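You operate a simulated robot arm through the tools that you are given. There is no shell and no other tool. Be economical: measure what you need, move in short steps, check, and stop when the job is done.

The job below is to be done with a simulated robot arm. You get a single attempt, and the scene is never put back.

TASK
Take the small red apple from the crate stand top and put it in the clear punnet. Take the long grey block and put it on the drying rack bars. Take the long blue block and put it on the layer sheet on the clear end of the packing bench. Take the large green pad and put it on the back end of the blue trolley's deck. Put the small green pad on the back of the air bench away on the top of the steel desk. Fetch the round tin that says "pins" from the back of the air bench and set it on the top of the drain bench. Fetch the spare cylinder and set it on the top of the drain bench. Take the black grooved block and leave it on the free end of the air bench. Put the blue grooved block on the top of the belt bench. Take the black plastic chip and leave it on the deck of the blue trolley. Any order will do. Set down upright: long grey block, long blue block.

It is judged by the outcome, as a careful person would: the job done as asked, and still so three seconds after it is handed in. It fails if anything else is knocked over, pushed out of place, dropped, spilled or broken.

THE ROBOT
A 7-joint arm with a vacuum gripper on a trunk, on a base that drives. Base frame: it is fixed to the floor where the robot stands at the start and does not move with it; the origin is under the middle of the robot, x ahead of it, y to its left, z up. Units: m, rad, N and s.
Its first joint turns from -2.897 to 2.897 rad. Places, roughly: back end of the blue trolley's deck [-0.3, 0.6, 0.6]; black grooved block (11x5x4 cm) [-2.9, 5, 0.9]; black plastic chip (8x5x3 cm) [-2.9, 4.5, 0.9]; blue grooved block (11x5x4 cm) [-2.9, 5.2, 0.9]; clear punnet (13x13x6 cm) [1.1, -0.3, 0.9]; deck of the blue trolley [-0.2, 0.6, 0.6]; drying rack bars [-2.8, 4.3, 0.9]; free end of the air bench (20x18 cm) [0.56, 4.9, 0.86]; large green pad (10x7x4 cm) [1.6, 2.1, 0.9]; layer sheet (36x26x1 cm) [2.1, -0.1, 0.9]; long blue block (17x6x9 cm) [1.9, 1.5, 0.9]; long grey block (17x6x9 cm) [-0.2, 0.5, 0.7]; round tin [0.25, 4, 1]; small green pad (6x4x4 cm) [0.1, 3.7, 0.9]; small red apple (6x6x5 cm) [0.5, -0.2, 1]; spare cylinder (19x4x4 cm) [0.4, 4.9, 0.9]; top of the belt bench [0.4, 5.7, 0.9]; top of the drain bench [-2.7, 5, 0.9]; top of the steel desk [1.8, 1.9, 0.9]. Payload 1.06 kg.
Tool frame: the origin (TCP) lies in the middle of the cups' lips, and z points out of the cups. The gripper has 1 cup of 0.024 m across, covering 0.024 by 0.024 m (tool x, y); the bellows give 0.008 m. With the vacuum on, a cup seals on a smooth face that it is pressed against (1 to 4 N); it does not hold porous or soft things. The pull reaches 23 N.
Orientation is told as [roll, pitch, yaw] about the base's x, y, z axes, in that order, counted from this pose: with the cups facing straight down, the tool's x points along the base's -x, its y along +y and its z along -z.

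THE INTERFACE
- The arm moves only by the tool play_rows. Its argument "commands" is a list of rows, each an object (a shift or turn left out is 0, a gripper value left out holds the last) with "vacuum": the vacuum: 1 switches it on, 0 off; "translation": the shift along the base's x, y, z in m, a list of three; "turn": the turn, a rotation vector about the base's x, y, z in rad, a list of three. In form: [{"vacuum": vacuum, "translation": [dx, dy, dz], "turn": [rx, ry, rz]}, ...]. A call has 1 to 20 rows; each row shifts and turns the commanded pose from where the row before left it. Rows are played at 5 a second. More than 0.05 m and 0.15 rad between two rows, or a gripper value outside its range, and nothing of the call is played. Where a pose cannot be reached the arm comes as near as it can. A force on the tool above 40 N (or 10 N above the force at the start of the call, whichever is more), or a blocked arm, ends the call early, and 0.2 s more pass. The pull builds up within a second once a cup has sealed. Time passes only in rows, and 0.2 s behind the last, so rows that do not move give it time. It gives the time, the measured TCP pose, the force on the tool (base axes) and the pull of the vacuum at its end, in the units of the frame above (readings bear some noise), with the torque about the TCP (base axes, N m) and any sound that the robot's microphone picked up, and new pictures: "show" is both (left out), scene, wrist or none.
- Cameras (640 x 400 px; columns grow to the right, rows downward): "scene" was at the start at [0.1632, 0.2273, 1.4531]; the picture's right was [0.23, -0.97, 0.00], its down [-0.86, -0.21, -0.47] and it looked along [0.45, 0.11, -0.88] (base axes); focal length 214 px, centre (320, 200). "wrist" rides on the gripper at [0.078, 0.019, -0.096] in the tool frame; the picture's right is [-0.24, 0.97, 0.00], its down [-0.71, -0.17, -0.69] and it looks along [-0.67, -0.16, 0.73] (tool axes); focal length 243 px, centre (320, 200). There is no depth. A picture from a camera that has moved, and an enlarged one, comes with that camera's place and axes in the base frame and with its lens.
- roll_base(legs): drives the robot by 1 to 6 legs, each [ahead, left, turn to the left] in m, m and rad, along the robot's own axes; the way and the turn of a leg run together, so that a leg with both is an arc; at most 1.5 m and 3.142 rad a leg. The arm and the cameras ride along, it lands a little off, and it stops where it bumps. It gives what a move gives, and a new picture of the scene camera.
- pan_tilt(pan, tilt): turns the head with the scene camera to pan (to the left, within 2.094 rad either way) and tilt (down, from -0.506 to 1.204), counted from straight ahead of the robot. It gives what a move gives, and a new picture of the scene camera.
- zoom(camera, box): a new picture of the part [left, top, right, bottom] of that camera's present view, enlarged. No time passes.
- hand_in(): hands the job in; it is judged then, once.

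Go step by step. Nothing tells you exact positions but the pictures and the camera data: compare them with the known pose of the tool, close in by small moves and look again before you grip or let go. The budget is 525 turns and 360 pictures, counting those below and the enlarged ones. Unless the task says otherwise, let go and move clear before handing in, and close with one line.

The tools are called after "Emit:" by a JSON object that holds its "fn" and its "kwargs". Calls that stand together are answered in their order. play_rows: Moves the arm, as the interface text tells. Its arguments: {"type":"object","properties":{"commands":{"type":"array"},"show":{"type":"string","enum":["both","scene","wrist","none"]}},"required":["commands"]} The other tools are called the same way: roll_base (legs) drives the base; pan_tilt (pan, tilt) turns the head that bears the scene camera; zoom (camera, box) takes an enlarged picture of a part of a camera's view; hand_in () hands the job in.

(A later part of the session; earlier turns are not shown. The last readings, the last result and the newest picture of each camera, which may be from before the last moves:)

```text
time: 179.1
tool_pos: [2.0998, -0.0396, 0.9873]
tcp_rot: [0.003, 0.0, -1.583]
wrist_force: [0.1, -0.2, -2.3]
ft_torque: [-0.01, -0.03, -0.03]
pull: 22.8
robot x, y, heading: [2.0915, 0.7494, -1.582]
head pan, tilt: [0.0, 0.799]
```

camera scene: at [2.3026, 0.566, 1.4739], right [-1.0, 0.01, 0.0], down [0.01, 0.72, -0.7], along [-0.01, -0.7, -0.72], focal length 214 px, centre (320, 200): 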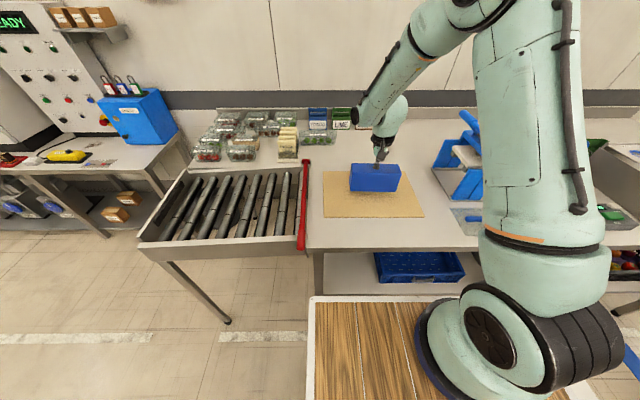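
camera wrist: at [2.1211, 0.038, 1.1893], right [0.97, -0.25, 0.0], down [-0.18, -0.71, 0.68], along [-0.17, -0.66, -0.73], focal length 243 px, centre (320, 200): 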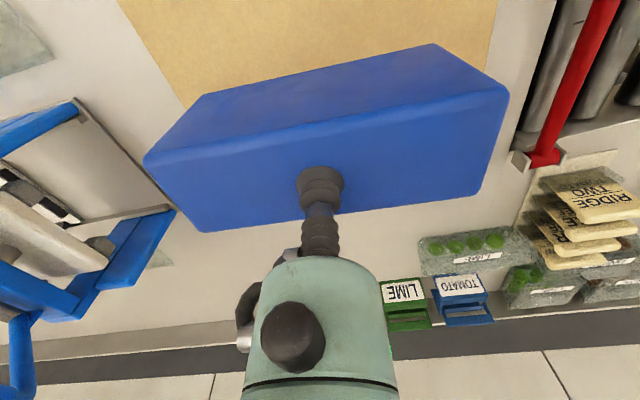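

Emit:
{"fn": "play_rows", "kwargs": {"commands": [{"translation": [0, 0, -0.003]}, {"translation": [0, 0, -0.002]}, {}], "show": "none"}}

Emit:
{"fn": "zoom", "kwargs": {"camera": "scene", "box": [310, 140, 438, 220]}}

```text
time: 179.9
tool_pos: [2.1015, -0.0404, 0.9827]
tcp_rot: [0.002, 0.0, -1.584]
wrist_force: [0.1, -0.2, -2.8]
ft_torque: [-0.03, 0.01, -0.01]
pull: 23.3
robot x, y, heading: [2.0922, 0.7459, -1.575]
head pan, tilt: [0.0, 0.799]
```

```text
5.00 times, centred on (374, 180) of scene
camera zoom: at [2.3027, 0.5659, 1.4739], right [-1.0, 0.01, 0.0], down [0.01, 0.72, -0.7], along [-0.01, -0.7, -0.72], focal length 1072 px, centre (50, 300)
```

zoom: 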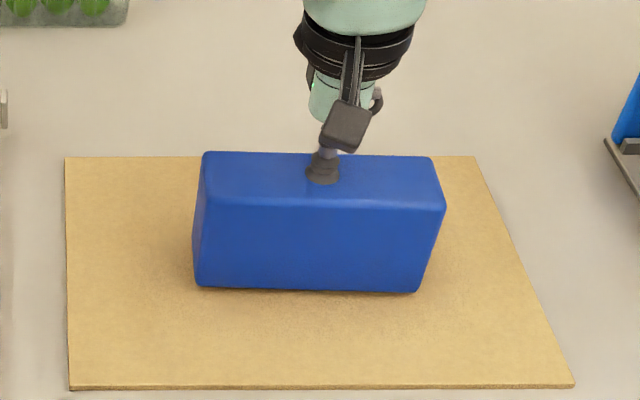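

Very close to the sheet and well within it. I'll keep lowering in small steps.

Emit:
{"fn": "play_rows", "kwargs": {"commands": [{"translation": [0, 0, -0.003]}, {}], "show": "none"}}

Emit:
{"fn": "play_rows", "kwargs": {"commands": [{"translation": [0, 0, -0.003]}, {}], "show": "none"}}

```text
time: 180.5
tool_pos: [2.1008, -0.0396, 0.9793]
tcp_rot: [0.002, -0.001, -1.584]
wrist_force: [0.3, -0.7, -2.9]
ft_torque: [0.01, -0.03, 0.01]
pull: 23.0
robot x, y, heading: [2.0953, 0.7458, -1.577]
head pan, tilt: [0.0, 0.799]
```

```text
time: 181.1
tool_pos: [2.1006, -0.0391, 0.978]
tcp_rot: [0.001, -0.003, -1.584]
wrist_force: [0.2, 0.3, 6.6]
ft_torque: [-0.03, 0.03, -0.01]
pull: 23.3
robot x, y, heading: [2.0926, 0.7459, -1.574]
head pan, tilt: [0.0, 0.799]
```

Contact. I'll release and lift away.

Emit:
{"fn": "play_rows", "kwargs": {"commands": [{"vacuum": 0}, {}, {}, {}, {"translation": [0, 0, 0.004]}, {"translation": [0, 0, 0.01]}, {"translation": [0, 0, 0.03]}, {"translation": [0, 0, 0.045]}, {"translation": [0, 0, 0.045]}, {"translation": [-0.01, 0.03, 0.035]}, {"translation": [-0.01, 0.03, 0.035]}, {"translation": [-0.01, 0.04, 0.025]}, {"translation": [-0.01, 0.04, 0.025]}, {"translation": [-0.01, 0.045, 0.015]}, {"translation": [-0.01, 0.045, 0]}, {"translation": [-0.01, 0.045, 0]}, {"translation": [-0.01, 0.045, 0]}], "show": "scene"}}

```text
time: 184.7
tool_pos: [2.0204, 0.2796, 1.2441]
tcp_rot: [0.002, 0.001, -1.583]
wrist_force: [0.6, -1.0, 0.0]
ft_torque: [0.05, 0.0, -0.03]
pull: 0.0
robot x, y, heading: [2.0941, 0.7418, -1.576]
head pan, tilt: [0.0, 0.799]
camera scene: at [2.3028, 0.5653, 1.4738], right [-1.0, 0.01, 0.0], down [0.01, 0.72, -0.7], along [-0.01, -0.7, -0.72], focal length 214 px, centre (320, 200)
```

scene: 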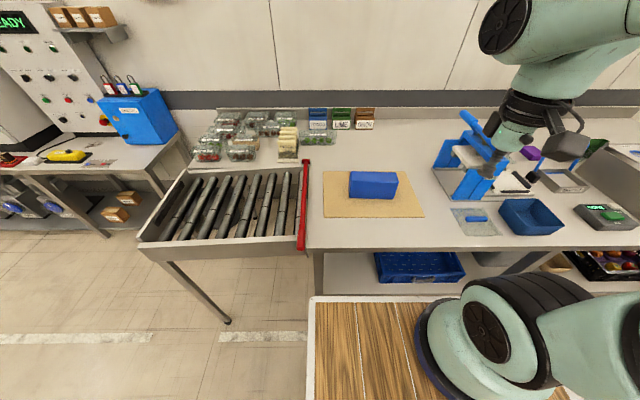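

Blue block done. Next the large green pad near (1.58, 2.08) on the desk; I'll drive round to the desk's west side and face it.

Emit:
{"fn": "roll_base", "kwargs": {"legs": [[0, -1.2, 0], [-0.1, 0, 0], [0, 0, 1.576], [0, 1.27, 0]]}}

Emit:
{"fn": "pan_tilt", "kwargs": {"pan": 0.0, "tilt": 0.8}}

```text
time: 201.3
tool_pos: [1.3878, 2.0422, 1.2441]
tcp_rot: [0.001, 0.0, -0.027]
wrist_force: [0.8, 1.2, 0.3]
ft_torque: [0.01, 0.02, 0.02]
pull: 0.0
robot x, y, heading: [0.9203, 2.12, -0.023]
head pan, tilt: [0.0, 0.799]
camera scene: at [1.1101, 2.3289, 1.4739], right [-0.02, -1.0, 0.0], down [-0.72, 0.02, -0.7], along [0.7, -0.02, -0.72], focal length 214 px, centre (320, 200)
```

scene: 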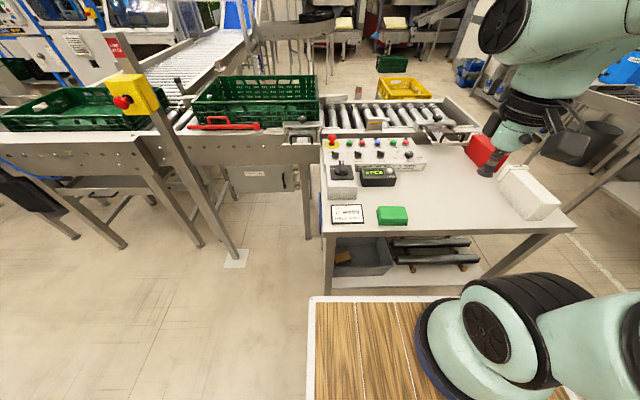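

```text
time: 201.9
tool_pos: [1.3888, 2.0424, 1.2458]
tcp_rot: [0.002, -0.001, -0.025]
wrist_force: [0.4, 0.4, 0.4]
ft_torque: [0.02, 0.02, -0.02]
pull: 0.0
robot x, y, heading: [0.9247, 2.1203, -0.019]
head pan, tilt: [0.0, 0.799]
camera scene: at [1.1101, 2.3289, 1.4739], right [-0.02, -1.0, 0.0], down [-0.72, 0.02, -0.7], along [0.7, -0.02, -0.72], focal length 214 px, centre (320, 200)
```

scene: 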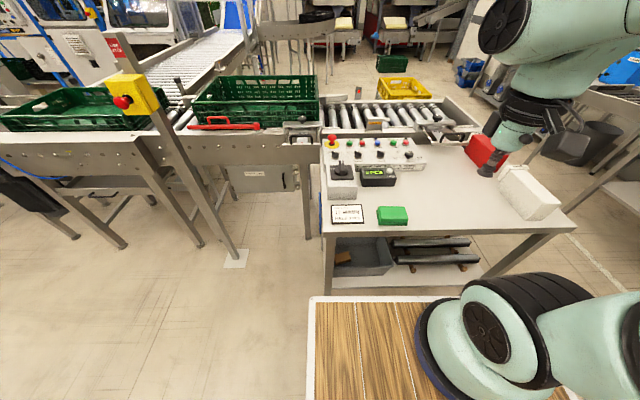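

The large green pad is at about (1.578, 2.074). I'll bring the tool near it.

Emit:
{"fn": "play_rows", "kwargs": {"commands": [{"translation": [0.03, 0.008, -0.035]}, {"translation": [0.03, 0.008, -0.035]}, {"translation": [0.03, 0.008, -0.035]}, {"translation": [0.03, 0.008, -0.035]}], "show": "wrist"}}

Emit:
{"fn": "zoom", "kwargs": {"camera": "wrist", "box": [240, 80, 400, 180]}}

```text
time: 202.9
tool_pos: [1.5073, 2.0738, 1.105]
tcp_rot: [0.004, -0.002, -0.027]
wrist_force: [-0.8, -0.3, -0.5]
ft_torque: [0.0, -0.06, 0.0]
pull: 0.1
robot x, y, heading: [0.9241, 2.1233, -0.025]
head pan, tilt: [0.0, 0.799]
camera wrist: at [1.4305, 2.0945, 1.2004], right [0.26, 0.97, 0.0], down [0.7, -0.19, 0.69], along [0.66, -0.18, -0.73], focal length 243 px, centre (320, 200)
```

wrist: 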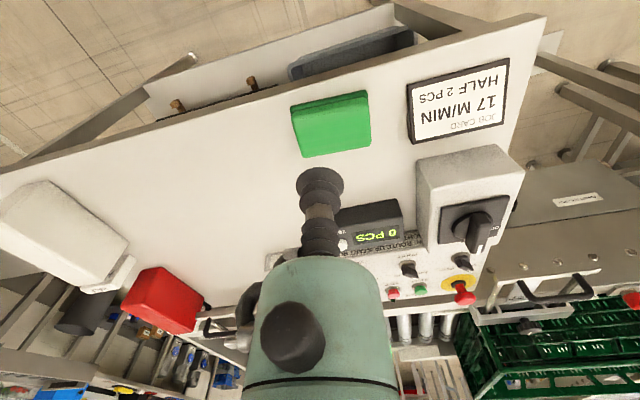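

```text
4.00 times, centred on (320, 130) of wrist
camera zoom: at [1.4305, 2.0945, 1.2004], right [0.26, 0.97, 0.0], down [0.7, -0.19, 0.69], along [0.66, -0.18, -0.73], focal length 970 px, centre (320, 480)
```

zoom: 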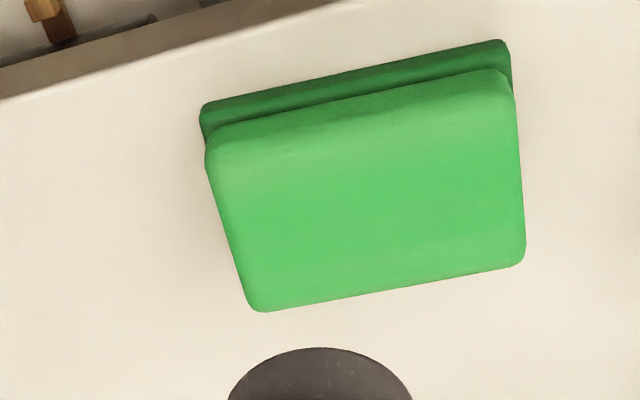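

The pad's top centre is about (1.566, 2.073, 0.93). I'll descend on it.

Emit:
{"fn": "play_rows", "kwargs": {"commands": [{"translation": [0.03, 0, -0.03]}, {"translation": [0.029, 0, -0.03]}, {"translation": [0, 0, -0.04]}, {"translation": [0, 0, -0.04], "vacuum": 1}, {"translation": [0, 0, -0.02]}, {}], "show": "wrist"}}

```text
time: 204.3
tool_pos: [1.5678, 2.0724, 0.9435]
tcp_rot: [0.0, 0.0, -0.026]
wrist_force: [-0.1, 0.4, 0.5]
ft_torque: [0.01, 0.01, -0.03]
pull: 0.0
robot x, y, heading: [0.922, 2.119, -0.022]
head pan, tilt: [0.0, 0.799]
camera wrist: at [1.4899, 2.0936, 1.0395], right [0.26, 0.97, 0.0], down [0.7, -0.19, 0.68], along [0.66, -0.18, -0.73], focal length 243 px, centre (320, 200)
```

wrist: 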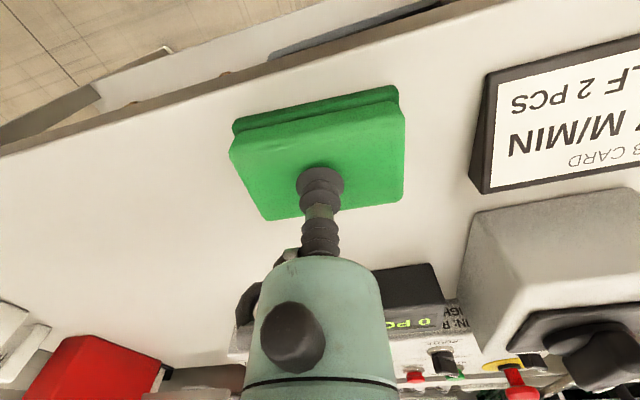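

Emit:
{"fn": "play_rows", "kwargs": {"commands": [{"translation": [-0.003, 0, -0.005]}, {"translation": [0, 0, -0.004]}, {}, {}], "show": "none"}}

```text
time: 205.3
tool_pos: [1.565, 2.0727, 0.9366]
tcp_rot: [0.002, 0.0, -0.025]
wrist_force: [0.2, -0.6, 3.0]
ft_torque: [-0.03, -0.03, 0.06]
pull: 23.4
robot x, y, heading: [0.9218, 2.1223, -0.017]
head pan, tilt: [0.0, 0.799]
```

Sealed. I'll lift and tuck, then drive around to the west side of the trolley, keeping the heading.

Emit:
{"fn": "play_rows", "kwargs": {"commands": [{"translation": [0, 0, 0.01]}, {"translation": [0, 0, 0.03]}, {"translation": [0, 0, 0.045]}, {"translation": [0, 0, 0.045]}, {"translation": [-0.03, 0, 0.035]}, {"translation": [-0.035, 0, 0.035]}, {"translation": [-0.035, 0, 0.035]}, {"translation": [-0.035, 0, 0.035]}, {"translation": [-0.035, 0, 0.035]}], "show": "scene"}}

Emit:
{"fn": "roll_base", "kwargs": {"legs": [[0, 0.83, 0.02], [-1.5, 0, 0], [-0.52, 0, 0], [0, -1.2, 0], [0, -1.05, 0]]}}

Emit:
{"fn": "pan_tilt", "kwargs": {"pan": -0.1, "tilt": 0.9}}

```text
time: 207.3
tool_pos: [1.3954, 2.0725, 1.2413]
tcp_rot: [0.001, 0.002, -0.027]
wrist_force: [0.8, 0.3, -0.2]
ft_torque: [0.04, 0.02, -0.01]
pull: 23.0
robot x, y, heading: [0.9216, 2.1228, -0.022]
head pan, tilt: [0.0, 0.799]
camera scene: at [1.1108, 2.329, 1.4739], right [-0.02, -1.0, 0.0], down [-0.72, 0.02, -0.7], along [0.7, -0.02, -0.72], focal length 214 px, centre (320, 200)
```

scene: 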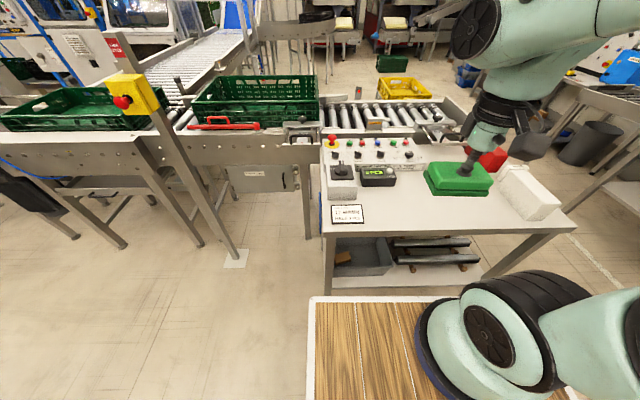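

```text
time: 232.1
tool_pos: [-0.5997, 0.6424, 1.2406]
tcp_rot: [0.002, 0.001, 0.005]
wrist_force: [0.6, -0.2, -0.3]
ft_torque: [0.02, 0.02, 0.01]
pull: 23.5
robot x, y, heading: [-1.0695, 0.68, 0.007]
head pan, tilt: [0.0, 0.799]
camera scene: at [-0.8919, 0.8888, 1.4739], right [0.01, -1.0, 0.0], down [-0.72, -0.01, -0.7], along [0.7, 0.01, -0.72], focal length 214 px, centre (320, 200)
```

scene: 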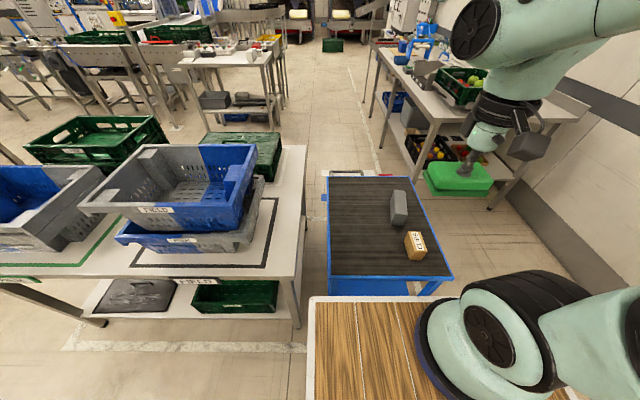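

```text
time: 232.8
tool_pos: [-0.6003, 0.6426, 1.2399]
tcp_rot: [0.001, 0.0, 0.004]
wrist_force: [0.8, -0.2, -0.1]
ft_torque: [0.0, -0.02, -0.01]
pull: 22.9
robot x, y, heading: [-1.0692, 0.675, 0.008]
head pan, tilt: [-0.099, 0.901]
camera scene: at [-0.8973, 0.8813, 1.4661], right [-0.09, -1.0, 0.0], down [-0.78, 0.07, -0.62], along [0.62, -0.06, -0.78], focal length 214 px, centre (320, 200)
```

scene: 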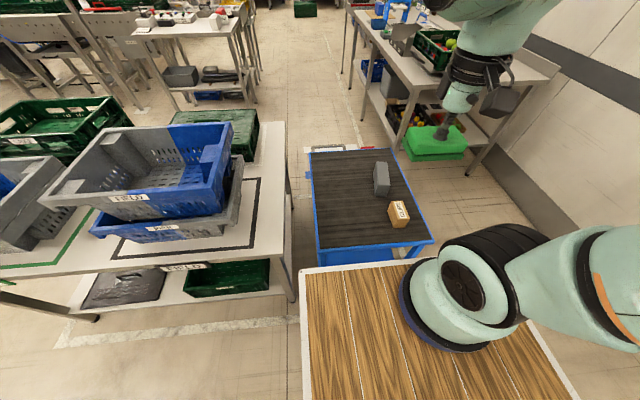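

The trolley deck is in front; the grey block and a "CLIPS" box lie on its right side. I'll place the pad at about (-0.36, 0.66) on the back end.

Emit:
{"fn": "play_rows", "kwargs": {"commands": [{"translation": [0.04, 0.003, 0]}, {"translation": [0.04, 0.003, 0]}, {"translation": [0.04, 0.003, 0]}, {"translation": [0.04, 0.003, 0]}, {"translation": [0.04, 0.003, 0]}, {"translation": [0.04, 0.003, 0]}, {"translation": [0, 0, -0.05]}, {"translation": [0, 0, -0.05]}, {"translation": [0, 0, -0.05]}, {"translation": [0, 0, -0.05]}, {"translation": [0, 0, -0.05]}, {"translation": [0, 0, -0.05]}, {"translation": [0, 0, -0.05]}, {"translation": [0, 0, -0.05]}, {}], "show": "both"}}

```text
time: 235.9
tool_pos: [-0.3604, 0.6591, 0.8405]
tcp_rot: [0.0, 0.0, 0.005]
wrist_force: [-0.9, -0.3, 0.3]
ft_torque: [-0.03, -0.04, -0.01]
pull: 22.2
robot x, y, heading: [-1.0701, 0.6761, 0.011]
head pan, tilt: [-0.099, 0.901]
camera scene: at [-0.8974, 0.8813, 1.466], right [-0.09, -1.0, 0.0], down [-0.78, 0.07, -0.62], along [0.62, -0.06, -0.78], focal length 214 px, centre (320, 200)
camera wrist: at [-0.4368, 0.6787, 0.9353], right [0.23, 0.97, 0.0], down [0.71, -0.17, 0.69], along [0.67, -0.16, -0.73], focal length 243 px, centre (320, 200)
```

scene: 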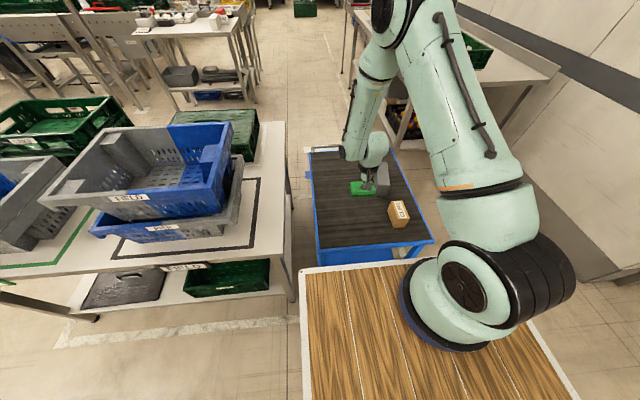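
wrist: 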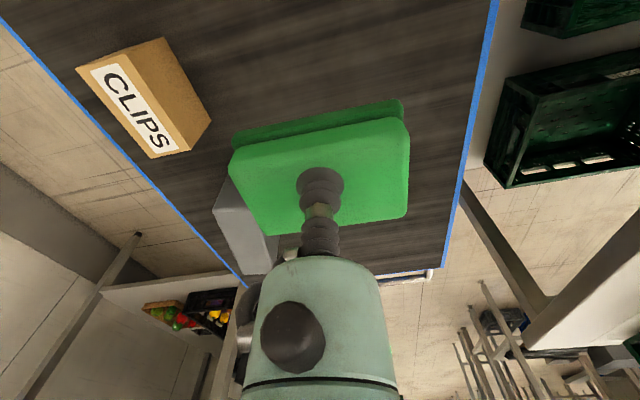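

Emit:
{"fn": "play_rows", "kwargs": {"commands": [{"translation": [-0.03, 0.01, -0.04]}, {"translation": [0, 0, -0.04]}, {"translation": [0, 0, -0.04]}, {"translation": [0, 0, -0.01]}, {}], "show": "both"}}

```text
refused: row 1 steps farther than a row can; nothing moved
```

Emit:
{"fn": "play_rows", "kwargs": {"commands": [{"translation": [-0.03, 0.01, -0.03]}, {"translation": [0, 0, -0.04]}, {"translation": [0, 0, -0.04]}, {"translation": [0, 0, -0.02]}, {}], "show": "both"}}

```text
time: 237.2
tool_pos: [-0.3896, 0.6714, 0.7111]
tcp_rot: [0.003, -0.001, 0.004]
wrist_force: [-1.2, -0.1, -1.0]
ft_torque: [0.02, 0.01, 0.0]
pull: 22.7
robot x, y, heading: [-1.0739, 0.6782, 0.01]
head pan, tilt: [-0.099, 0.901]
camera scene: at [-0.8973, 0.8813, 1.466], right [-0.09, -1.0, 0.0], down [-0.78, 0.07, -0.62], along [0.62, -0.06, -0.78], focal length 214 px, centre (320, 200)
camera wrist: at [-0.4675, 0.69, 0.8054], right [0.23, 0.97, 0.0], down [0.71, -0.17, 0.68], along [0.67, -0.16, -0.73], focal length 243 px, centre (320, 200)
```

scene: 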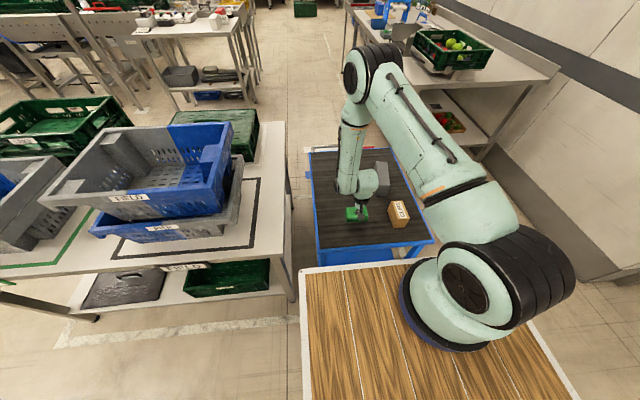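
wrist: 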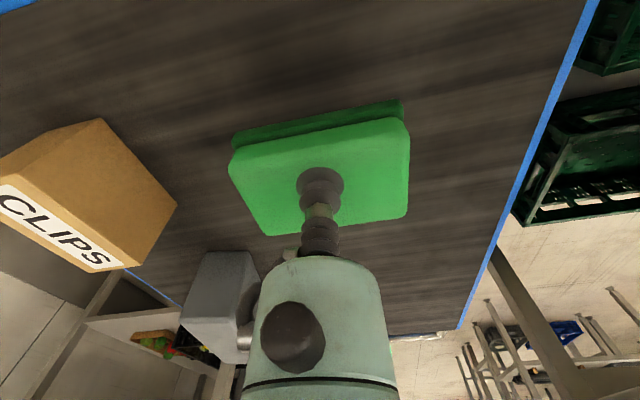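

The pad is clear of the box and block. I'll lower to the deck.

Emit:
{"fn": "play_rows", "kwargs": {"commands": [{"translation": [0, 0, -0.015]}, {"translation": [0, 0, -0.01]}, {}], "show": "none"}}

Emit:
{"fn": "play_rows", "kwargs": {"commands": [{"translation": [0, 0, -0.008]}, {}], "show": "none"}}

```text
time: 237.9
tool_pos: [-0.3899, 0.6701, 0.6863]
tcp_rot: [0.003, -0.001, 0.005]
wrist_force: [0.8, 0.0, -0.1]
ft_torque: [0.0, 0.03, 0.01]
pull: 22.7
robot x, y, heading: [-1.0711, 0.673, 0.007]
head pan, tilt: [-0.099, 0.901]
```

```text
time: 238.6
tool_pos: [-0.3902, 0.6704, 0.6779]
tcp_rot: [0.001, 0.001, 0.002]
wrist_force: [0.1, 0.1, -0.5]
ft_torque: [0.01, -0.01, 0.03]
pull: 22.6
robot x, y, heading: [-1.0716, 0.6755, 0.009]
head pan, tilt: [-0.099, 0.901]
```

Emit:
{"fn": "play_rows", "kwargs": {"commands": [{"translation": [0, 0, -0.006]}, {}], "show": "none"}}

Emit:
{"fn": "play_rows", "kwargs": {"commands": [{"translation": [0, 0, -0.005]}, {}], "show": "wrist"}}

```text
time: 239.2
tool_pos: [-0.3891, 0.671, 0.6713]
tcp_rot: [0.0, 0.001, 0.004]
wrist_force: [1.0, -0.3, -0.2]
ft_torque: [0.03, 0.01, 0.01]
pull: 22.8
robot x, y, heading: [-1.0697, 0.6741, 0.008]
head pan, tilt: [-0.099, 0.901]
```

```text
time: 239.8
tool_pos: [-0.3898, 0.6702, 0.6668]
tcp_rot: [0.003, 0.001, 0.004]
wrist_force: [0.1, 0.1, 0.1]
ft_torque: [0.0, 0.01, -0.01]
pull: 23.4
robot x, y, heading: [-1.0704, 0.673, 0.011]
head pan, tilt: [-0.099, 0.901]
camera wrist: at [-0.4677, 0.6894, 0.7616], right [0.23, 0.97, 0.0], down [0.71, -0.17, 0.68], along [0.67, -0.16, -0.73], focal length 243 px, centre (320, 200)
```

wrist: 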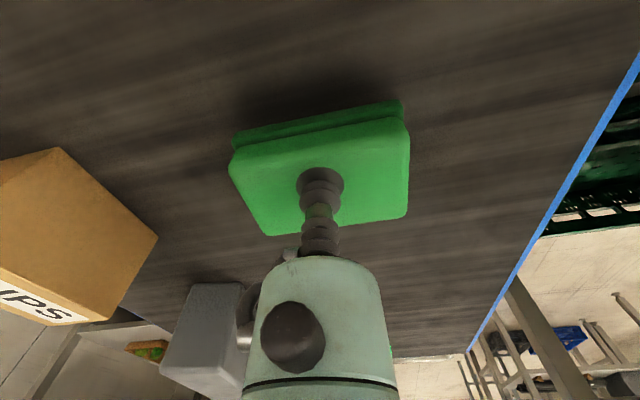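

Emit:
{"fn": "zoom", "kwargs": {"camera": "scene", "box": [290, 130, 450, 230]}}

```text
4.00 times, centred on (370, 180) of scene
camera zoom: at [-0.8973, 0.8813, 1.466], right [-0.09, -1.0, 0.0], down [-0.78, 0.07, -0.62], along [0.62, -0.06, -0.78], focal length 858 px, centre (120, 280)
```

zoom: 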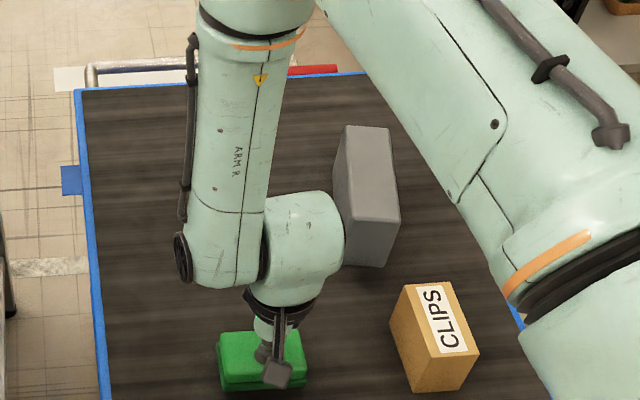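

Emit:
{"fn": "play_rows", "kwargs": {"commands": [{"translation": [0, 0, -0.004]}, {}], "show": "none"}}

Emit:
{"fn": "play_rows", "kwargs": {"commands": [{"translation": [0, 0, -0.003]}, {}], "show": "none"}}

```text
time: 240.3
tool_pos: [-0.3896, 0.6706, 0.6624]
tcp_rot: [0.002, 0.0, 0.003]
wrist_force: [-0.2, 0.2, -0.6]
ft_torque: [0.02, -0.01, 0.01]
pull: 23.0
robot x, y, heading: [-1.0717, 0.6753, 0.01]
head pan, tilt: [-0.099, 0.901]
```

```text
time: 240.9
tool_pos: [-0.3903, 0.6699, 0.6591]
tcp_rot: [0.001, 0.0, 0.005]
wrist_force: [-0.4, 0.2, -0.5]
ft_torque: [0.03, 0.0, -0.01]
pull: 23.3
robot x, y, heading: [-1.0702, 0.6737, 0.008]
head pan, tilt: [-0.099, 0.901]
```

Emit:
{"fn": "play_rows", "kwargs": {"commands": [{"translation": [0, 0, -0.004]}, {}], "show": "none"}}

Emit:
{"fn": "play_rows", "kwargs": {"commands": [{"translation": [0, 0, -0.003]}, {}], "show": "none"}}

Emit:
{"fn": "play_rows", "kwargs": {"commands": [{"translation": [0, 0, -0.003]}, {}], "show": "none"}}

```text
time: 241.6
tool_pos: [-0.3915, 0.671, 0.6561]
tcp_rot: [0.002, 0.0, 0.005]
wrist_force: [-1.8, 0.0, 2.3]
ft_torque: [-0.01, 0.01, -0.03]
pull: 22.9
robot x, y, heading: [-1.0766, 0.6743, 0.015]
head pan, tilt: [-0.099, 0.901]
```

```text
time: 242.2
tool_pos: [-0.3901, 0.6703, 0.6523]
tcp_rot: [0.001, -0.001, 0.004]
wrist_force: [-0.3, -1.5, 11.6]
ft_torque: [0.01, 0.0, 0.04]
pull: 22.2
robot x, y, heading: [-1.0719, 0.6744, 0.006]
head pan, tilt: [-0.099, 0.901]
```

```text
time: 242.8
tool_pos: [-0.3904, 0.6691, 0.6494]
tcp_rot: [0.003, -0.001, 0.005]
wrist_force: [1.6, 1.5, 13.6]
ft_torque: [-0.01, -0.01, -0.01]
pull: 23.0
robot x, y, heading: [-1.0707, 0.6717, 0.01]
head pan, tilt: [-0.099, 0.901]
```

The pad is on the deck. Release and lift.

Emit:
{"fn": "play_rows", "kwargs": {"commands": [{"translation": [0, 0, 0.004]}, {"vacuum": 0}, {}, {}, {}, {"translation": [0, 0, 0.01]}, {"translation": [0, 0, 0.03]}, {"translation": [0, 0, 0.045]}, {"translation": [0, 0, 0.045]}, {"translation": [0, 0, 0.045]}, {"translation": [0, 0, 0.045]}], "show": "wrist"}}

```text
time: 245.2
tool_pos: [-0.3895, 0.6701, 0.8741]
tcp_rot: [0.002, 0.002, 0.007]
wrist_force: [0.5, -0.5, -0.7]
ft_torque: [-0.02, 0.04, 0.01]
pull: 0.1
robot x, y, heading: [-1.0724, 0.6725, 0.009]
head pan, tilt: [-0.099, 0.901]
camera wrist: at [-0.4677, 0.6886, 0.9692], right [0.23, 0.97, 0.0], down [0.71, -0.17, 0.68], along [0.67, -0.16, -0.73], focal length 243 px, centre (320, 200)
```

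wrist: 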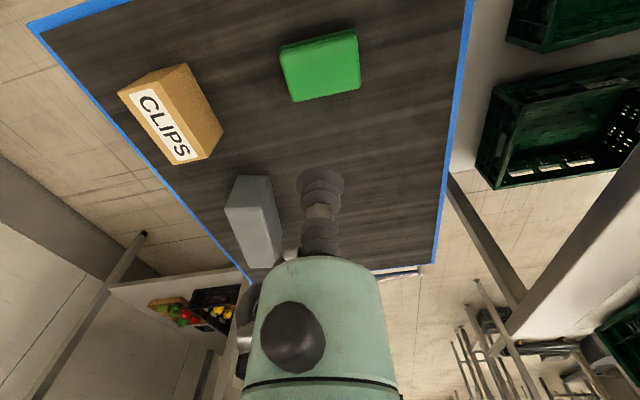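

Pad placed. Now the grey block on the same deck; I'll zoom to locate its top face.

Emit:
{"fn": "zoom", "kwargs": {"camera": "wrist", "box": [180, 150, 340, 250]}}

Emit:
{"fn": "zoom", "kwargs": {"camera": "scene", "box": [290, 130, 450, 230]}}

```text
4.00 times, centred on (260, 200) of wrist
camera zoom: at [-0.4677, 0.6886, 0.9692], right [0.23, 0.97, 0.0], down [0.71, -0.17, 0.68], along [0.67, -0.16, -0.73], focal length 970 px, centre (560, 200)
```

zoom: 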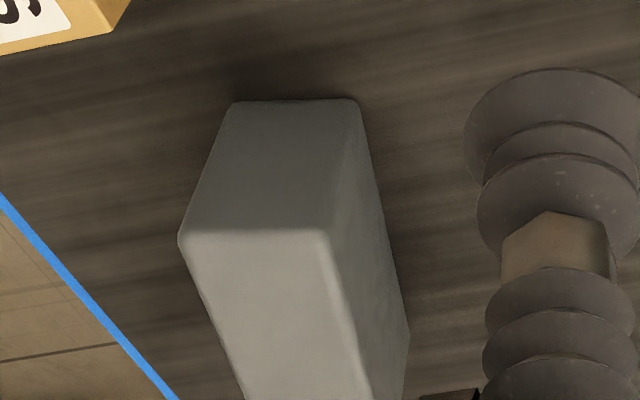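

```text
4.00 times, centred on (370, 180) of scene
camera zoom: at [-0.8968, 0.8814, 1.466], right [-0.09, -1.0, 0.0], down [-0.78, 0.07, -0.62], along [0.62, -0.06, -0.78], focal length 858 px, centre (120, 280)
```

zoom: 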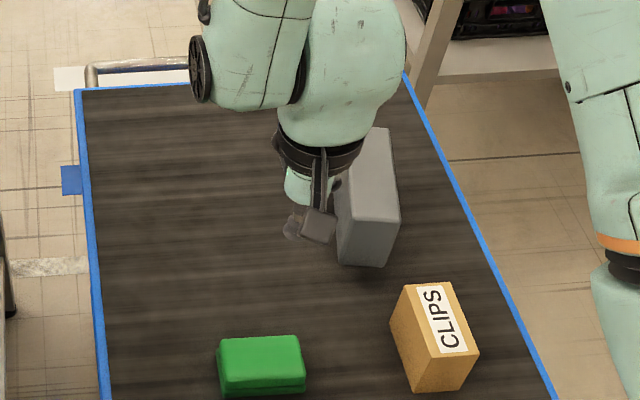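

The grey block's top centre is about (-0.146, 0.491, 0.70). I'll move over it.

Emit:
{"fn": "play_rows", "kwargs": {"commands": [{"translation": [0.03, -0.022, 0]}, {"translation": [0.03, -0.022, 0]}, {"translation": [0.03, -0.022, 0]}, {"translation": [0.03, -0.022, 0]}, {"translation": [0.03, -0.022, 0]}, {"translation": [0.03, -0.022, 0]}, {"translation": [0.03, -0.022, 0]}, {"translation": [0.033, -0.025, 0]}, {"translation": [0, 0, -0.04]}, {"translation": [0, 0, -0.04]}, {"translation": [0, 0, -0.04]}, {}], "show": "both"}}

```text
time: 247.8
tool_pos: [-0.1464, 0.4921, 0.7523]
tcp_rot: [0.004, 0.002, 0.003]
wrist_force: [0.0, 0.2, -0.1]
ft_torque: [-0.05, 0.0, 0.0]
pull: 0.0
robot x, y, heading: [-1.0722, 0.6733, 0.012]
head pan, tilt: [-0.099, 0.901]
camera scene: at [-0.8973, 0.8813, 1.466], right [-0.09, -1.0, 0.0], down [-0.78, 0.07, -0.62], along [0.62, -0.06, -0.78], focal length 214 px, centre (320, 200)
camera wrist: at [-0.2247, 0.5097, 0.8472], right [0.23, 0.97, 0.0], down [0.71, -0.17, 0.68], along [0.67, -0.16, -0.73], focal length 243 px, centre (320, 200)
```

scene: 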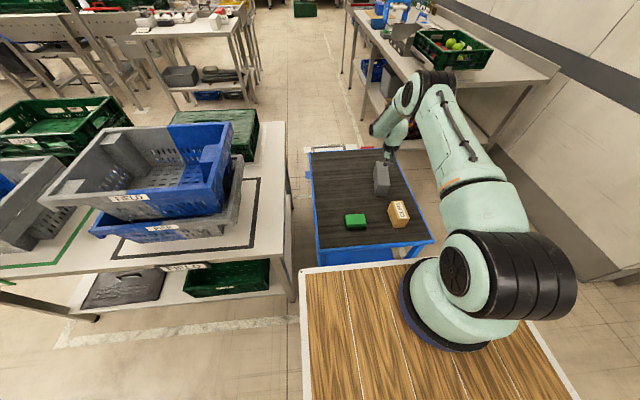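
wrist: 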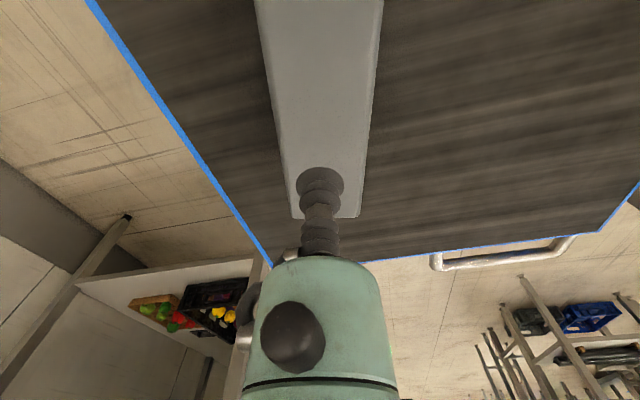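

Emit:
{"fn": "play_rows", "kwargs": {"commands": [{"translation": [-0.004, 0.004, -0.025], "vacuum": 1}, {"translation": [0, 0, -0.012]}, {"translation": [0, 0, -0.004]}, {}, {}], "show": "none"}}

```text
time: 248.9
tool_pos: [-0.1503, 0.4947, 0.7134]
tcp_rot: [0.002, -0.001, 0.005]
wrist_force: [0.2, 0.3, 0.0]
ft_torque: [0.0, -0.02, 0.05]
pull: 22.7
robot x, y, heading: [-1.0737, 0.6769, 0.007]
head pan, tilt: [-0.099, 0.901]
```

Sealed. I'll lift, tuck, back off from the trolley and drive north towards the drain bench.

Emit:
{"fn": "play_rows", "kwargs": {"commands": [{"translation": [0, 0, 0.01]}, {"translation": [0, 0, 0.03]}, {"translation": [0, 0, 0.045]}, {"translation": [0, 0, 0.045]}, {"translation": [0, 0, 0.045]}, {"translation": [-0.02, 0, 0.045]}, {"translation": [-0.025, 0.01, 0.04]}, {"translation": [-0.025, 0.01, 0.04]}, {"translation": [-0.025, 0.01, 0.04]}, {"translation": [-0.025, 0.01, 0.04]}, {"translation": [-0.025, 0.01, 0.04]}, {"translation": [-0.025, 0.01, 0.04]}, {"translation": [-0.025, 0.01, 0.04]}, {"translation": [-0.04, 0.01, 0.03]}, {"translation": [-0.045, 0.01, 0.0]}, {"translation": [-0.045, 0.01, 0]}, {"translation": [-0.045, 0.01, 0]}, {"translation": [-0.045, 0.01, 0]}], "show": "scene"}}

```text
refused: row 14 steps farther than a row can; nothing moved
```

Emit:
{"fn": "play_rows", "kwargs": {"commands": [{"translation": [0, 0, 0.01]}, {"translation": [0, 0, 0.03]}, {"translation": [0, 0, 0.045]}, {"translation": [0, 0, 0.045]}, {"translation": [0, 0, 0.045]}, {"translation": [-0.02, 0, 0.045]}, {"translation": [-0.025, 0.01, 0.04]}, {"translation": [-0.025, 0.01, 0.04]}, {"translation": [-0.025, 0.01, 0.04]}, {"translation": [-0.025, 0.01, 0.04]}, {"translation": [-0.025, 0.01, 0.04]}, {"translation": [-0.025, 0.01, 0.04]}, {"translation": [-0.025, 0.01, 0.04]}, {"translation": [-0.04, 0.01, 0.02]}, {"translation": [-0.045, 0.01, 0.0]}, {"translation": [-0.045, 0.01, 0]}, {"translation": [-0.045, 0.01, 0]}, {"translation": [-0.045, 0.01, 0]}], "show": "scene"}}

Emit:
{"fn": "roll_base", "kwargs": {"legs": [[-0.2, 0, 0], [0, 0, 1.562], [1.5, 0, 0], [1.2, 0, 0]]}}

Emit:
{"fn": "pan_tilt", "kwargs": {"pan": 0.6, "tilt": 0.6}}

```text
time: 252.8
tool_pos: [-0.5651, 0.6164, 1.2316]
tcp_rot: [0.003, 0.0, 0.004]
wrist_force: [0.0, 0.1, -3.1]
ft_torque: [0.01, 0.0, 0.03]
pull: 22.9
robot x, y, heading: [-1.0754, 0.677, 0.009]
head pan, tilt: [-0.099, 0.901]
camera scene: at [-0.8966, 0.8813, 1.466], right [-0.09, -1.0, 0.0], down [-0.78, 0.07, -0.62], along [0.62, -0.06, -0.78], focal length 214 px, centre (320, 200)
```

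scene: 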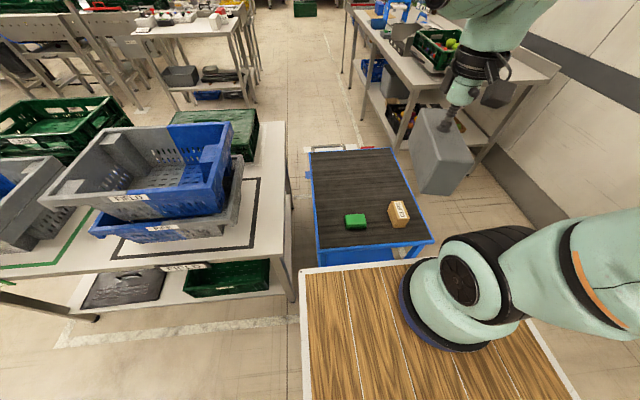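

```text
time: 270.7
tool_pos: [-1.1376, 3.8481, 1.2343]
tcp_rot: [0.001, -0.001, 1.541]
wrist_force: [-0.4, -0.9, -2.9]
ft_torque: [0.01, 0.0, -0.02]
pull: 23.0
robot x, y, heading: [-1.2133, 3.3458, 1.548]
head pan, tilt: [-0.099, 0.901]
camera scene: at [-1.4106, 3.5271, 1.466], right [0.99, -0.12, 0.0], down [-0.1, -0.78, -0.62], along [0.08, 0.62, -0.78], focal length 214 px, centre (320, 200)
```

scene: 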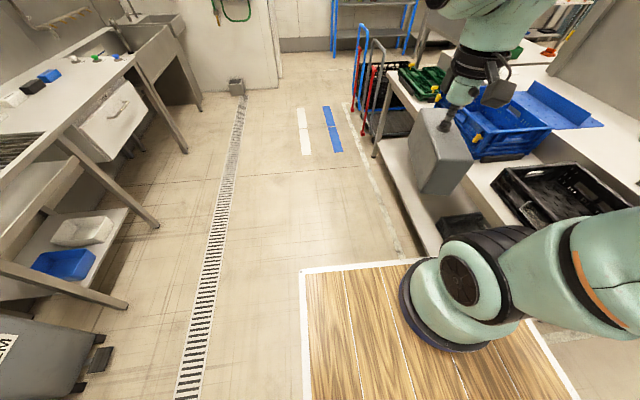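

```text
time: 271.8
tool_pos: [-1.1388, 3.8484, 1.2331]
tcp_rot: [0.002, 0.001, 1.541]
wrist_force: [0.1, 0.3, -2.5]
ft_torque: [0.02, -0.01, 0.01]
pull: 23.0
robot x, y, heading: [-1.2106, 3.3471, 1.545]
head pan, tilt: [0.6, 0.6]
camera scene: at [-1.468, 3.5263, 1.4908], right [0.84, 0.54, 0.0], down [0.31, -0.47, -0.82], along [-0.45, 0.69, -0.57], focal length 214 px, centre (320, 200)
```

scene: 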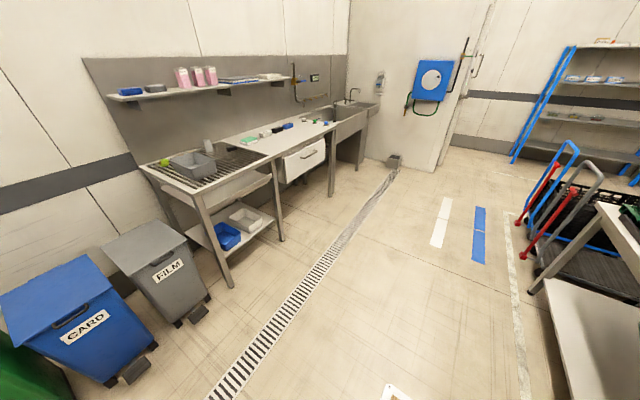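

The drying rack is the barred section at about (-2.65, 4.25), south of the drain bench top. I'll drive to face it.

Emit:
{"fn": "roll_base", "kwargs": {"legs": [[0.95, 0.1, 0], [0, 0, 1.596], [0.6, 0, 0]]}}

Emit:
{"fn": "pan_tilt", "kwargs": {"pan": 0.0, "tilt": 0.75}}

```text
time: 283.6
tool_pos: [-2.3997, 4.3395, 1.233]
tcp_rot: [0.001, -0.001, -3.136]
wrist_force: [0.5, 0.1, -2.1]
ft_torque: [0.01, -0.01, 0.02]
pull: 23.2
robot x, y, heading: [-1.8961, 4.2784, -3.132]
head pan, tilt: [0.6, 0.6]
camera scene: at [-2.0632, 4.0229, 1.4908], right [-0.57, 0.82, 0.0], down [0.46, 0.32, -0.83], along [-0.68, -0.47, -0.56], focal length 214 px, centre (320, 200)
```

scene: 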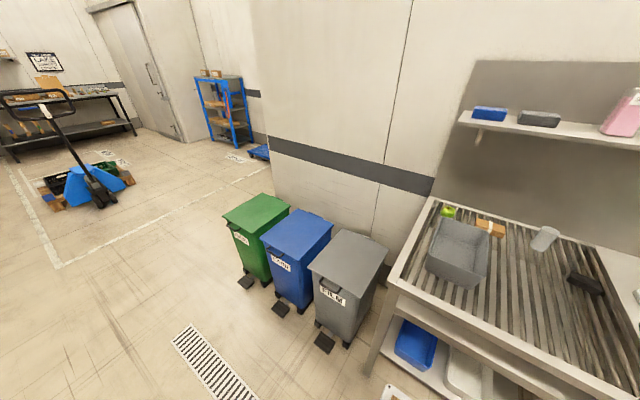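

```text
time: 284.6
tool_pos: [-2.3989, 4.3394, 1.233]
tcp_rot: [0.002, 0.001, -3.134]
wrist_force: [0.5, -0.5, -2.3]
ft_torque: [-0.03, -0.01, 0.02]
pull: 22.7
robot x, y, heading: [-1.8947, 4.2792, -3.131]
head pan, tilt: [0.0, 0.75]
camera scene: at [-2.0736, 4.0727, 1.4779], right [-0.01, 1.0, 0.0], down [0.68, 0.01, -0.73], along [-0.73, -0.01, -0.68], focal length 214 px, centre (320, 200)
```

scene: 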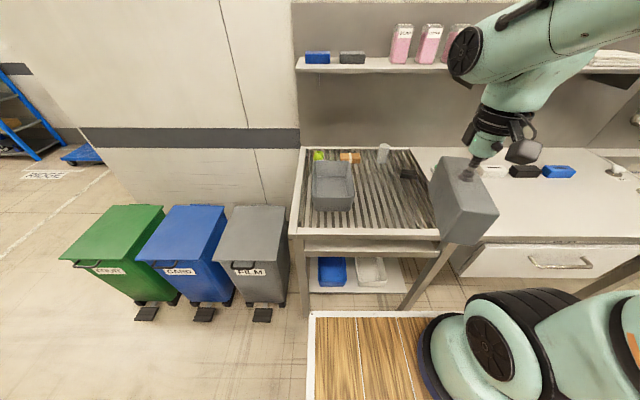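

The bars run along x; the grey bin occupies the left, the black chip the right-rear. There is free space near (-2.67, 4.33); I'll turn the block crosswise to the bars first.

Emit:
{"fn": "play_rows", "kwargs": {"commands": [{"turn": [0, 0, -0.137], "translation": [-0.02, 0, 0]}, {"turn": [0, 0, -0.137], "translation": [-0.02, 0, 0]}, {"turn": [0, 0, -0.137], "translation": [-0.02, 0, 0]}, {"turn": [0, 0, -0.137], "translation": [-0.02, 0, 0]}, {"turn": [0, 0, -0.137], "translation": [-0.02, 0, 0]}, {"turn": [0, 0, -0.137]}, {"turn": [0, 0, -0.137]}, {"turn": [0, 0, -0.137]}, {"turn": [0, 0, -0.137]}, {"turn": [0, 0, -0.137]}, {}], "show": "both"}}

```text
time: 287.0
tool_pos: [-2.5001, 4.3391, 1.2334]
tcp_rot: [0.002, 0.0, 1.778]
wrist_force: [0.0, -0.2, -3.3]
ft_torque: [0.02, 0.04, 0.0]
pull: 23.0
robot x, y, heading: [-1.8961, 4.2831, -3.13]
head pan, tilt: [0.0, 0.75]
camera scene: at [-2.0737, 4.0727, 1.4779], right [-0.01, 1.0, 0.0], down [0.68, 0.01, -0.73], along [-0.73, -0.01, -0.68], focal length 214 px, centre (320, 200)
camera wrist: at [-2.5015, 4.2594, 1.328], right [-1.0, 0.03, 0.0], down [0.02, 0.73, 0.68], along [0.02, 0.68, -0.73], focal length 243 px, centre (320, 200)
```

scene: 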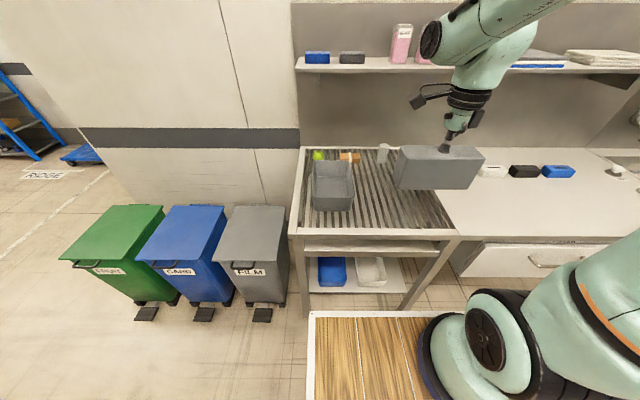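
wrist: 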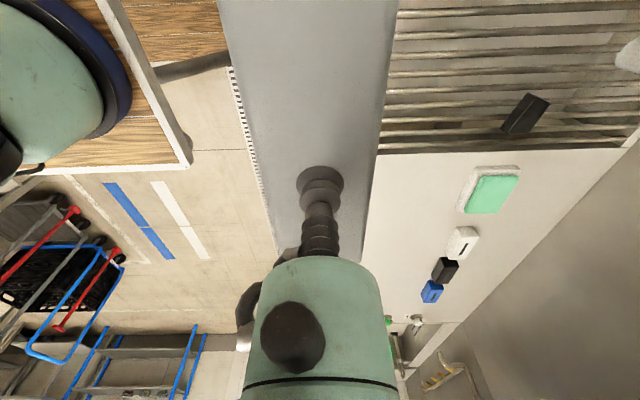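

The tool is crosswise now. I'll move over (-2.67, 4.335) and lower part way.

Emit:
{"fn": "play_rows", "kwargs": {"commands": [{"translation": [-0.043, 0, 0]}, {"translation": [-0.043, 0, 0]}, {"translation": [-0.043, -0.002, 0]}, {"translation": [-0.043, -0.002, 0]}, {"translation": [0, 0, -0.045]}, {"translation": [0, 0, -0.045]}, {"translation": [0, 0, -0.045]}, {}], "show": "both"}}

Emit:
{"fn": "zoom", "kwargs": {"camera": "scene", "box": [280, 130, 472, 250]}}

```text
time: 288.8
tool_pos: [-2.6709, 4.3359, 1.0981]
tcp_rot: [0.003, -0.001, 1.779]
wrist_force: [-0.8, 0.2, -1.9]
ft_torque: [0.02, 0.01, 0.01]
pull: 23.0
robot x, y, heading: [-1.8946, 4.2829, -3.132]
head pan, tilt: [0.0, 0.75]
camera scene: at [-2.0736, 4.0727, 1.4779], right [-0.01, 1.0, 0.0], down [0.68, 0.01, -0.73], along [-0.73, -0.01, -0.68], focal length 214 px, centre (320, 200)
camera wrist: at [-2.673, 4.2554, 1.1934], right [-1.0, 0.03, 0.0], down [0.02, 0.73, 0.68], along [0.02, 0.68, -0.73], focal length 243 px, centre (320, 200)
```

scene: 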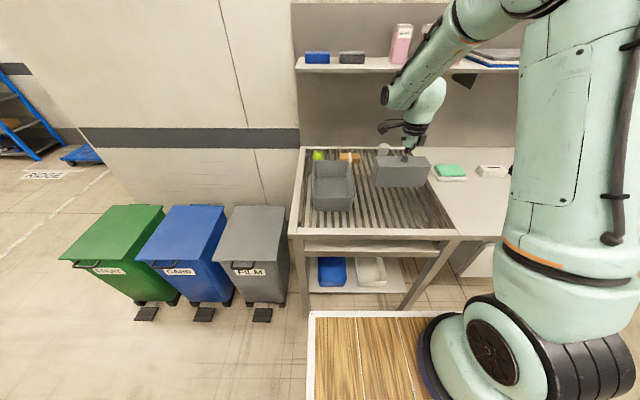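
wrist: 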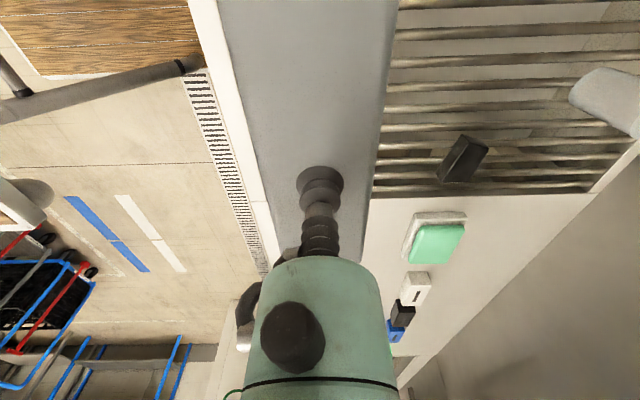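

```text
3.33 times, centred on (376, 190) of scene
camera zoom: at [-2.0736, 4.0727, 1.4779], right [-0.01, 1.0, 0.0], down [0.68, 0.01, -0.73], along [-0.73, -0.01, -0.68], focal length 715 px, centre (133, 233)
```

zoom: 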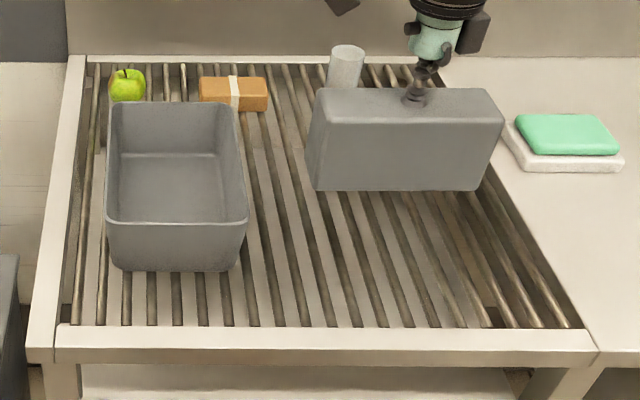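

Emit:
{"fn": "play_rows", "kwargs": {"commands": [{"translation": [0, 0, -0.04]}, {"translation": [0, 0, -0.03]}, {"translation": [0, 0, -0.015]}, {}], "show": "none"}}

Emit:
{"fn": "zoom", "kwargs": {"camera": "scene", "box": [280, 130, 472, 250]}}

```text
time: 289.8
tool_pos: [-2.6708, 4.3361, 1.0127]
tcp_rot: [0.001, 0.0, 1.778]
wrist_force: [-0.1, -0.3, -2.3]
ft_torque: [0.02, 0.0, -0.01]
pull: 23.4
robot x, y, heading: [-1.8957, 4.2823, -3.129]
head pan, tilt: [0.0, 0.75]
```

```text
3.33 times, centred on (376, 190) of scene
camera zoom: at [-2.0736, 4.0727, 1.4779], right [-0.01, 1.0, 0.0], down [0.68, 0.01, -0.73], along [-0.73, -0.01, -0.68], focal length 715 px, centre (133, 233)
```

zoom: 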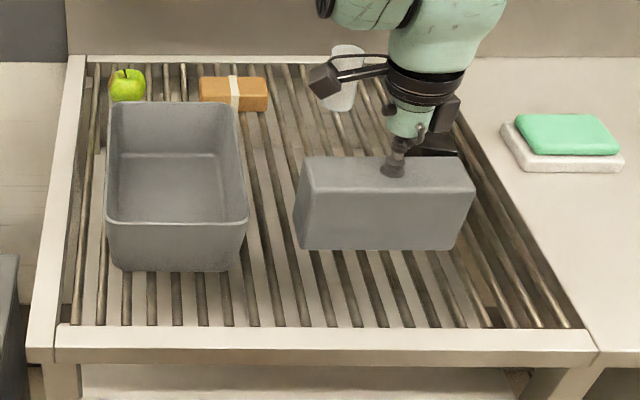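

Emit:
{"fn": "play_rows", "kwargs": {"commands": [{"translation": [0, 0, -0.008]}, {"translation": [0, 0, -0.006]}, {}], "show": "none"}}

Emit:
{"fn": "play_rows", "kwargs": {"commands": [{"translation": [0, 0, -0.004]}, {}], "show": "none"}}

```text
time: 290.6
tool_pos: [-2.6715, 4.3355, 0.9992]
tcp_rot: [0.001, 0.002, 1.778]
wrist_force: [0.9, -0.2, -2.7]
ft_torque: [0.01, 0.02, 0.0]
pull: 23.1
robot x, y, heading: [-1.8972, 4.2804, -3.129]
head pan, tilt: [0.0, 0.75]
```

```text
time: 291.2
tool_pos: [-2.6713, 4.3361, 0.996]
tcp_rot: [0.0, 0.0, 1.778]
wrist_force: [0.1, -0.1, -2.1]
ft_torque: [0.01, 0.0, 0.01]
pull: 23.3
robot x, y, heading: [-1.8924, 4.2826, -3.131]
head pan, tilt: [0.0, 0.75]
```

Emit:
{"fn": "play_rows", "kwargs": {"commands": [{"translation": [0, 0, -0.004]}, {}], "show": "none"}}

Emit:
{"fn": "play_rows", "kwargs": {"commands": [{"translation": [0, 0, -0.004]}, {}], "show": "none"}}

Emit:
{"fn": "play_rows", "kwargs": {"commands": [{"translation": [0, 0, -0.003]}, {}], "show": "none"}}

```text
time: 291.8
tool_pos: [-2.672, 4.3354, 0.9923]
tcp_rot: [0.003, 0.0, 1.779]
wrist_force: [-0.8, -0.5, -2.1]
ft_torque: [0.03, 0.01, 0.0]
pull: 23.0
robot x, y, heading: [-1.8949, 4.2837, -3.128]
head pan, tilt: [0.0, 0.75]
```

```text
time: 292.4
tool_pos: [-2.6712, 4.3348, 0.9881]
tcp_rot: [0.003, -0.001, 1.778]
wrist_force: [0.2, 0.3, -2.5]
ft_torque: [0.0, 0.01, 0.01]
pull: 22.4
robot x, y, heading: [-1.8947, 4.2831, -3.133]
head pan, tilt: [0.0, 0.75]
```

```text
time: 293.0
tool_pos: [-2.6716, 4.336, 0.9847]
tcp_rot: [0.0, 0.0, 1.779]
wrist_force: [0.4, -0.4, -3.0]
ft_torque: [-0.03, 0.02, 0.0]
pull: 23.1
robot x, y, heading: [-1.8955, 4.2804, -3.133]
head pan, tilt: [0.0, 0.75]
```

Emit:
{"fn": "play_rows", "kwargs": {"commands": [{"translation": [0, 0, -0.004]}, {}], "show": "none"}}

Emit:
{"fn": "play_rows", "kwargs": {"commands": [{"translation": [0, 0, -0.004]}, {}], "show": "none"}}

Emit:
{"fn": "zoom", "kwargs": {"camera": "scene", "box": [330, 150, 458, 230]}}

```text
time: 293.6
tool_pos: [-2.6708, 4.3356, 0.9806]
tcp_rot: [0.004, 0.001, 1.781]
wrist_force: [0.4, 0.2, -3.3]
ft_torque: [-0.01, 0.0, 0.01]
pull: 22.7
robot x, y, heading: [-1.8957, 4.2821, -3.131]
head pan, tilt: [0.0, 0.75]
```

```text
time: 294.2
tool_pos: [-2.6715, 4.3364, 0.9768]
tcp_rot: [0.002, -0.001, 1.776]
wrist_force: [0.0, 0.0, -3.1]
ft_torque: [0.01, 0.01, -0.02]
pull: 22.6
robot x, y, heading: [-1.8945, 4.2809, -3.131]
head pan, tilt: [0.0, 0.75]
```

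```text
5.00 times, centred on (394, 190) of scene
camera zoom: at [-2.0737, 4.0727, 1.4779], right [-0.01, 1.0, 0.0], down [0.68, 0.01, -0.73], along [-0.73, -0.01, -0.68], focal length 1072 px, centre (-50, 250)
```

zoom: 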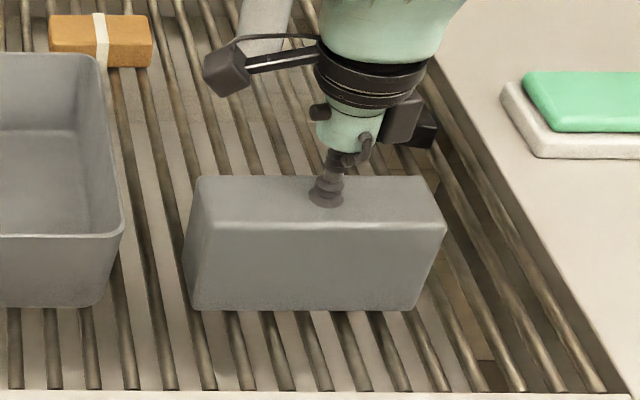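

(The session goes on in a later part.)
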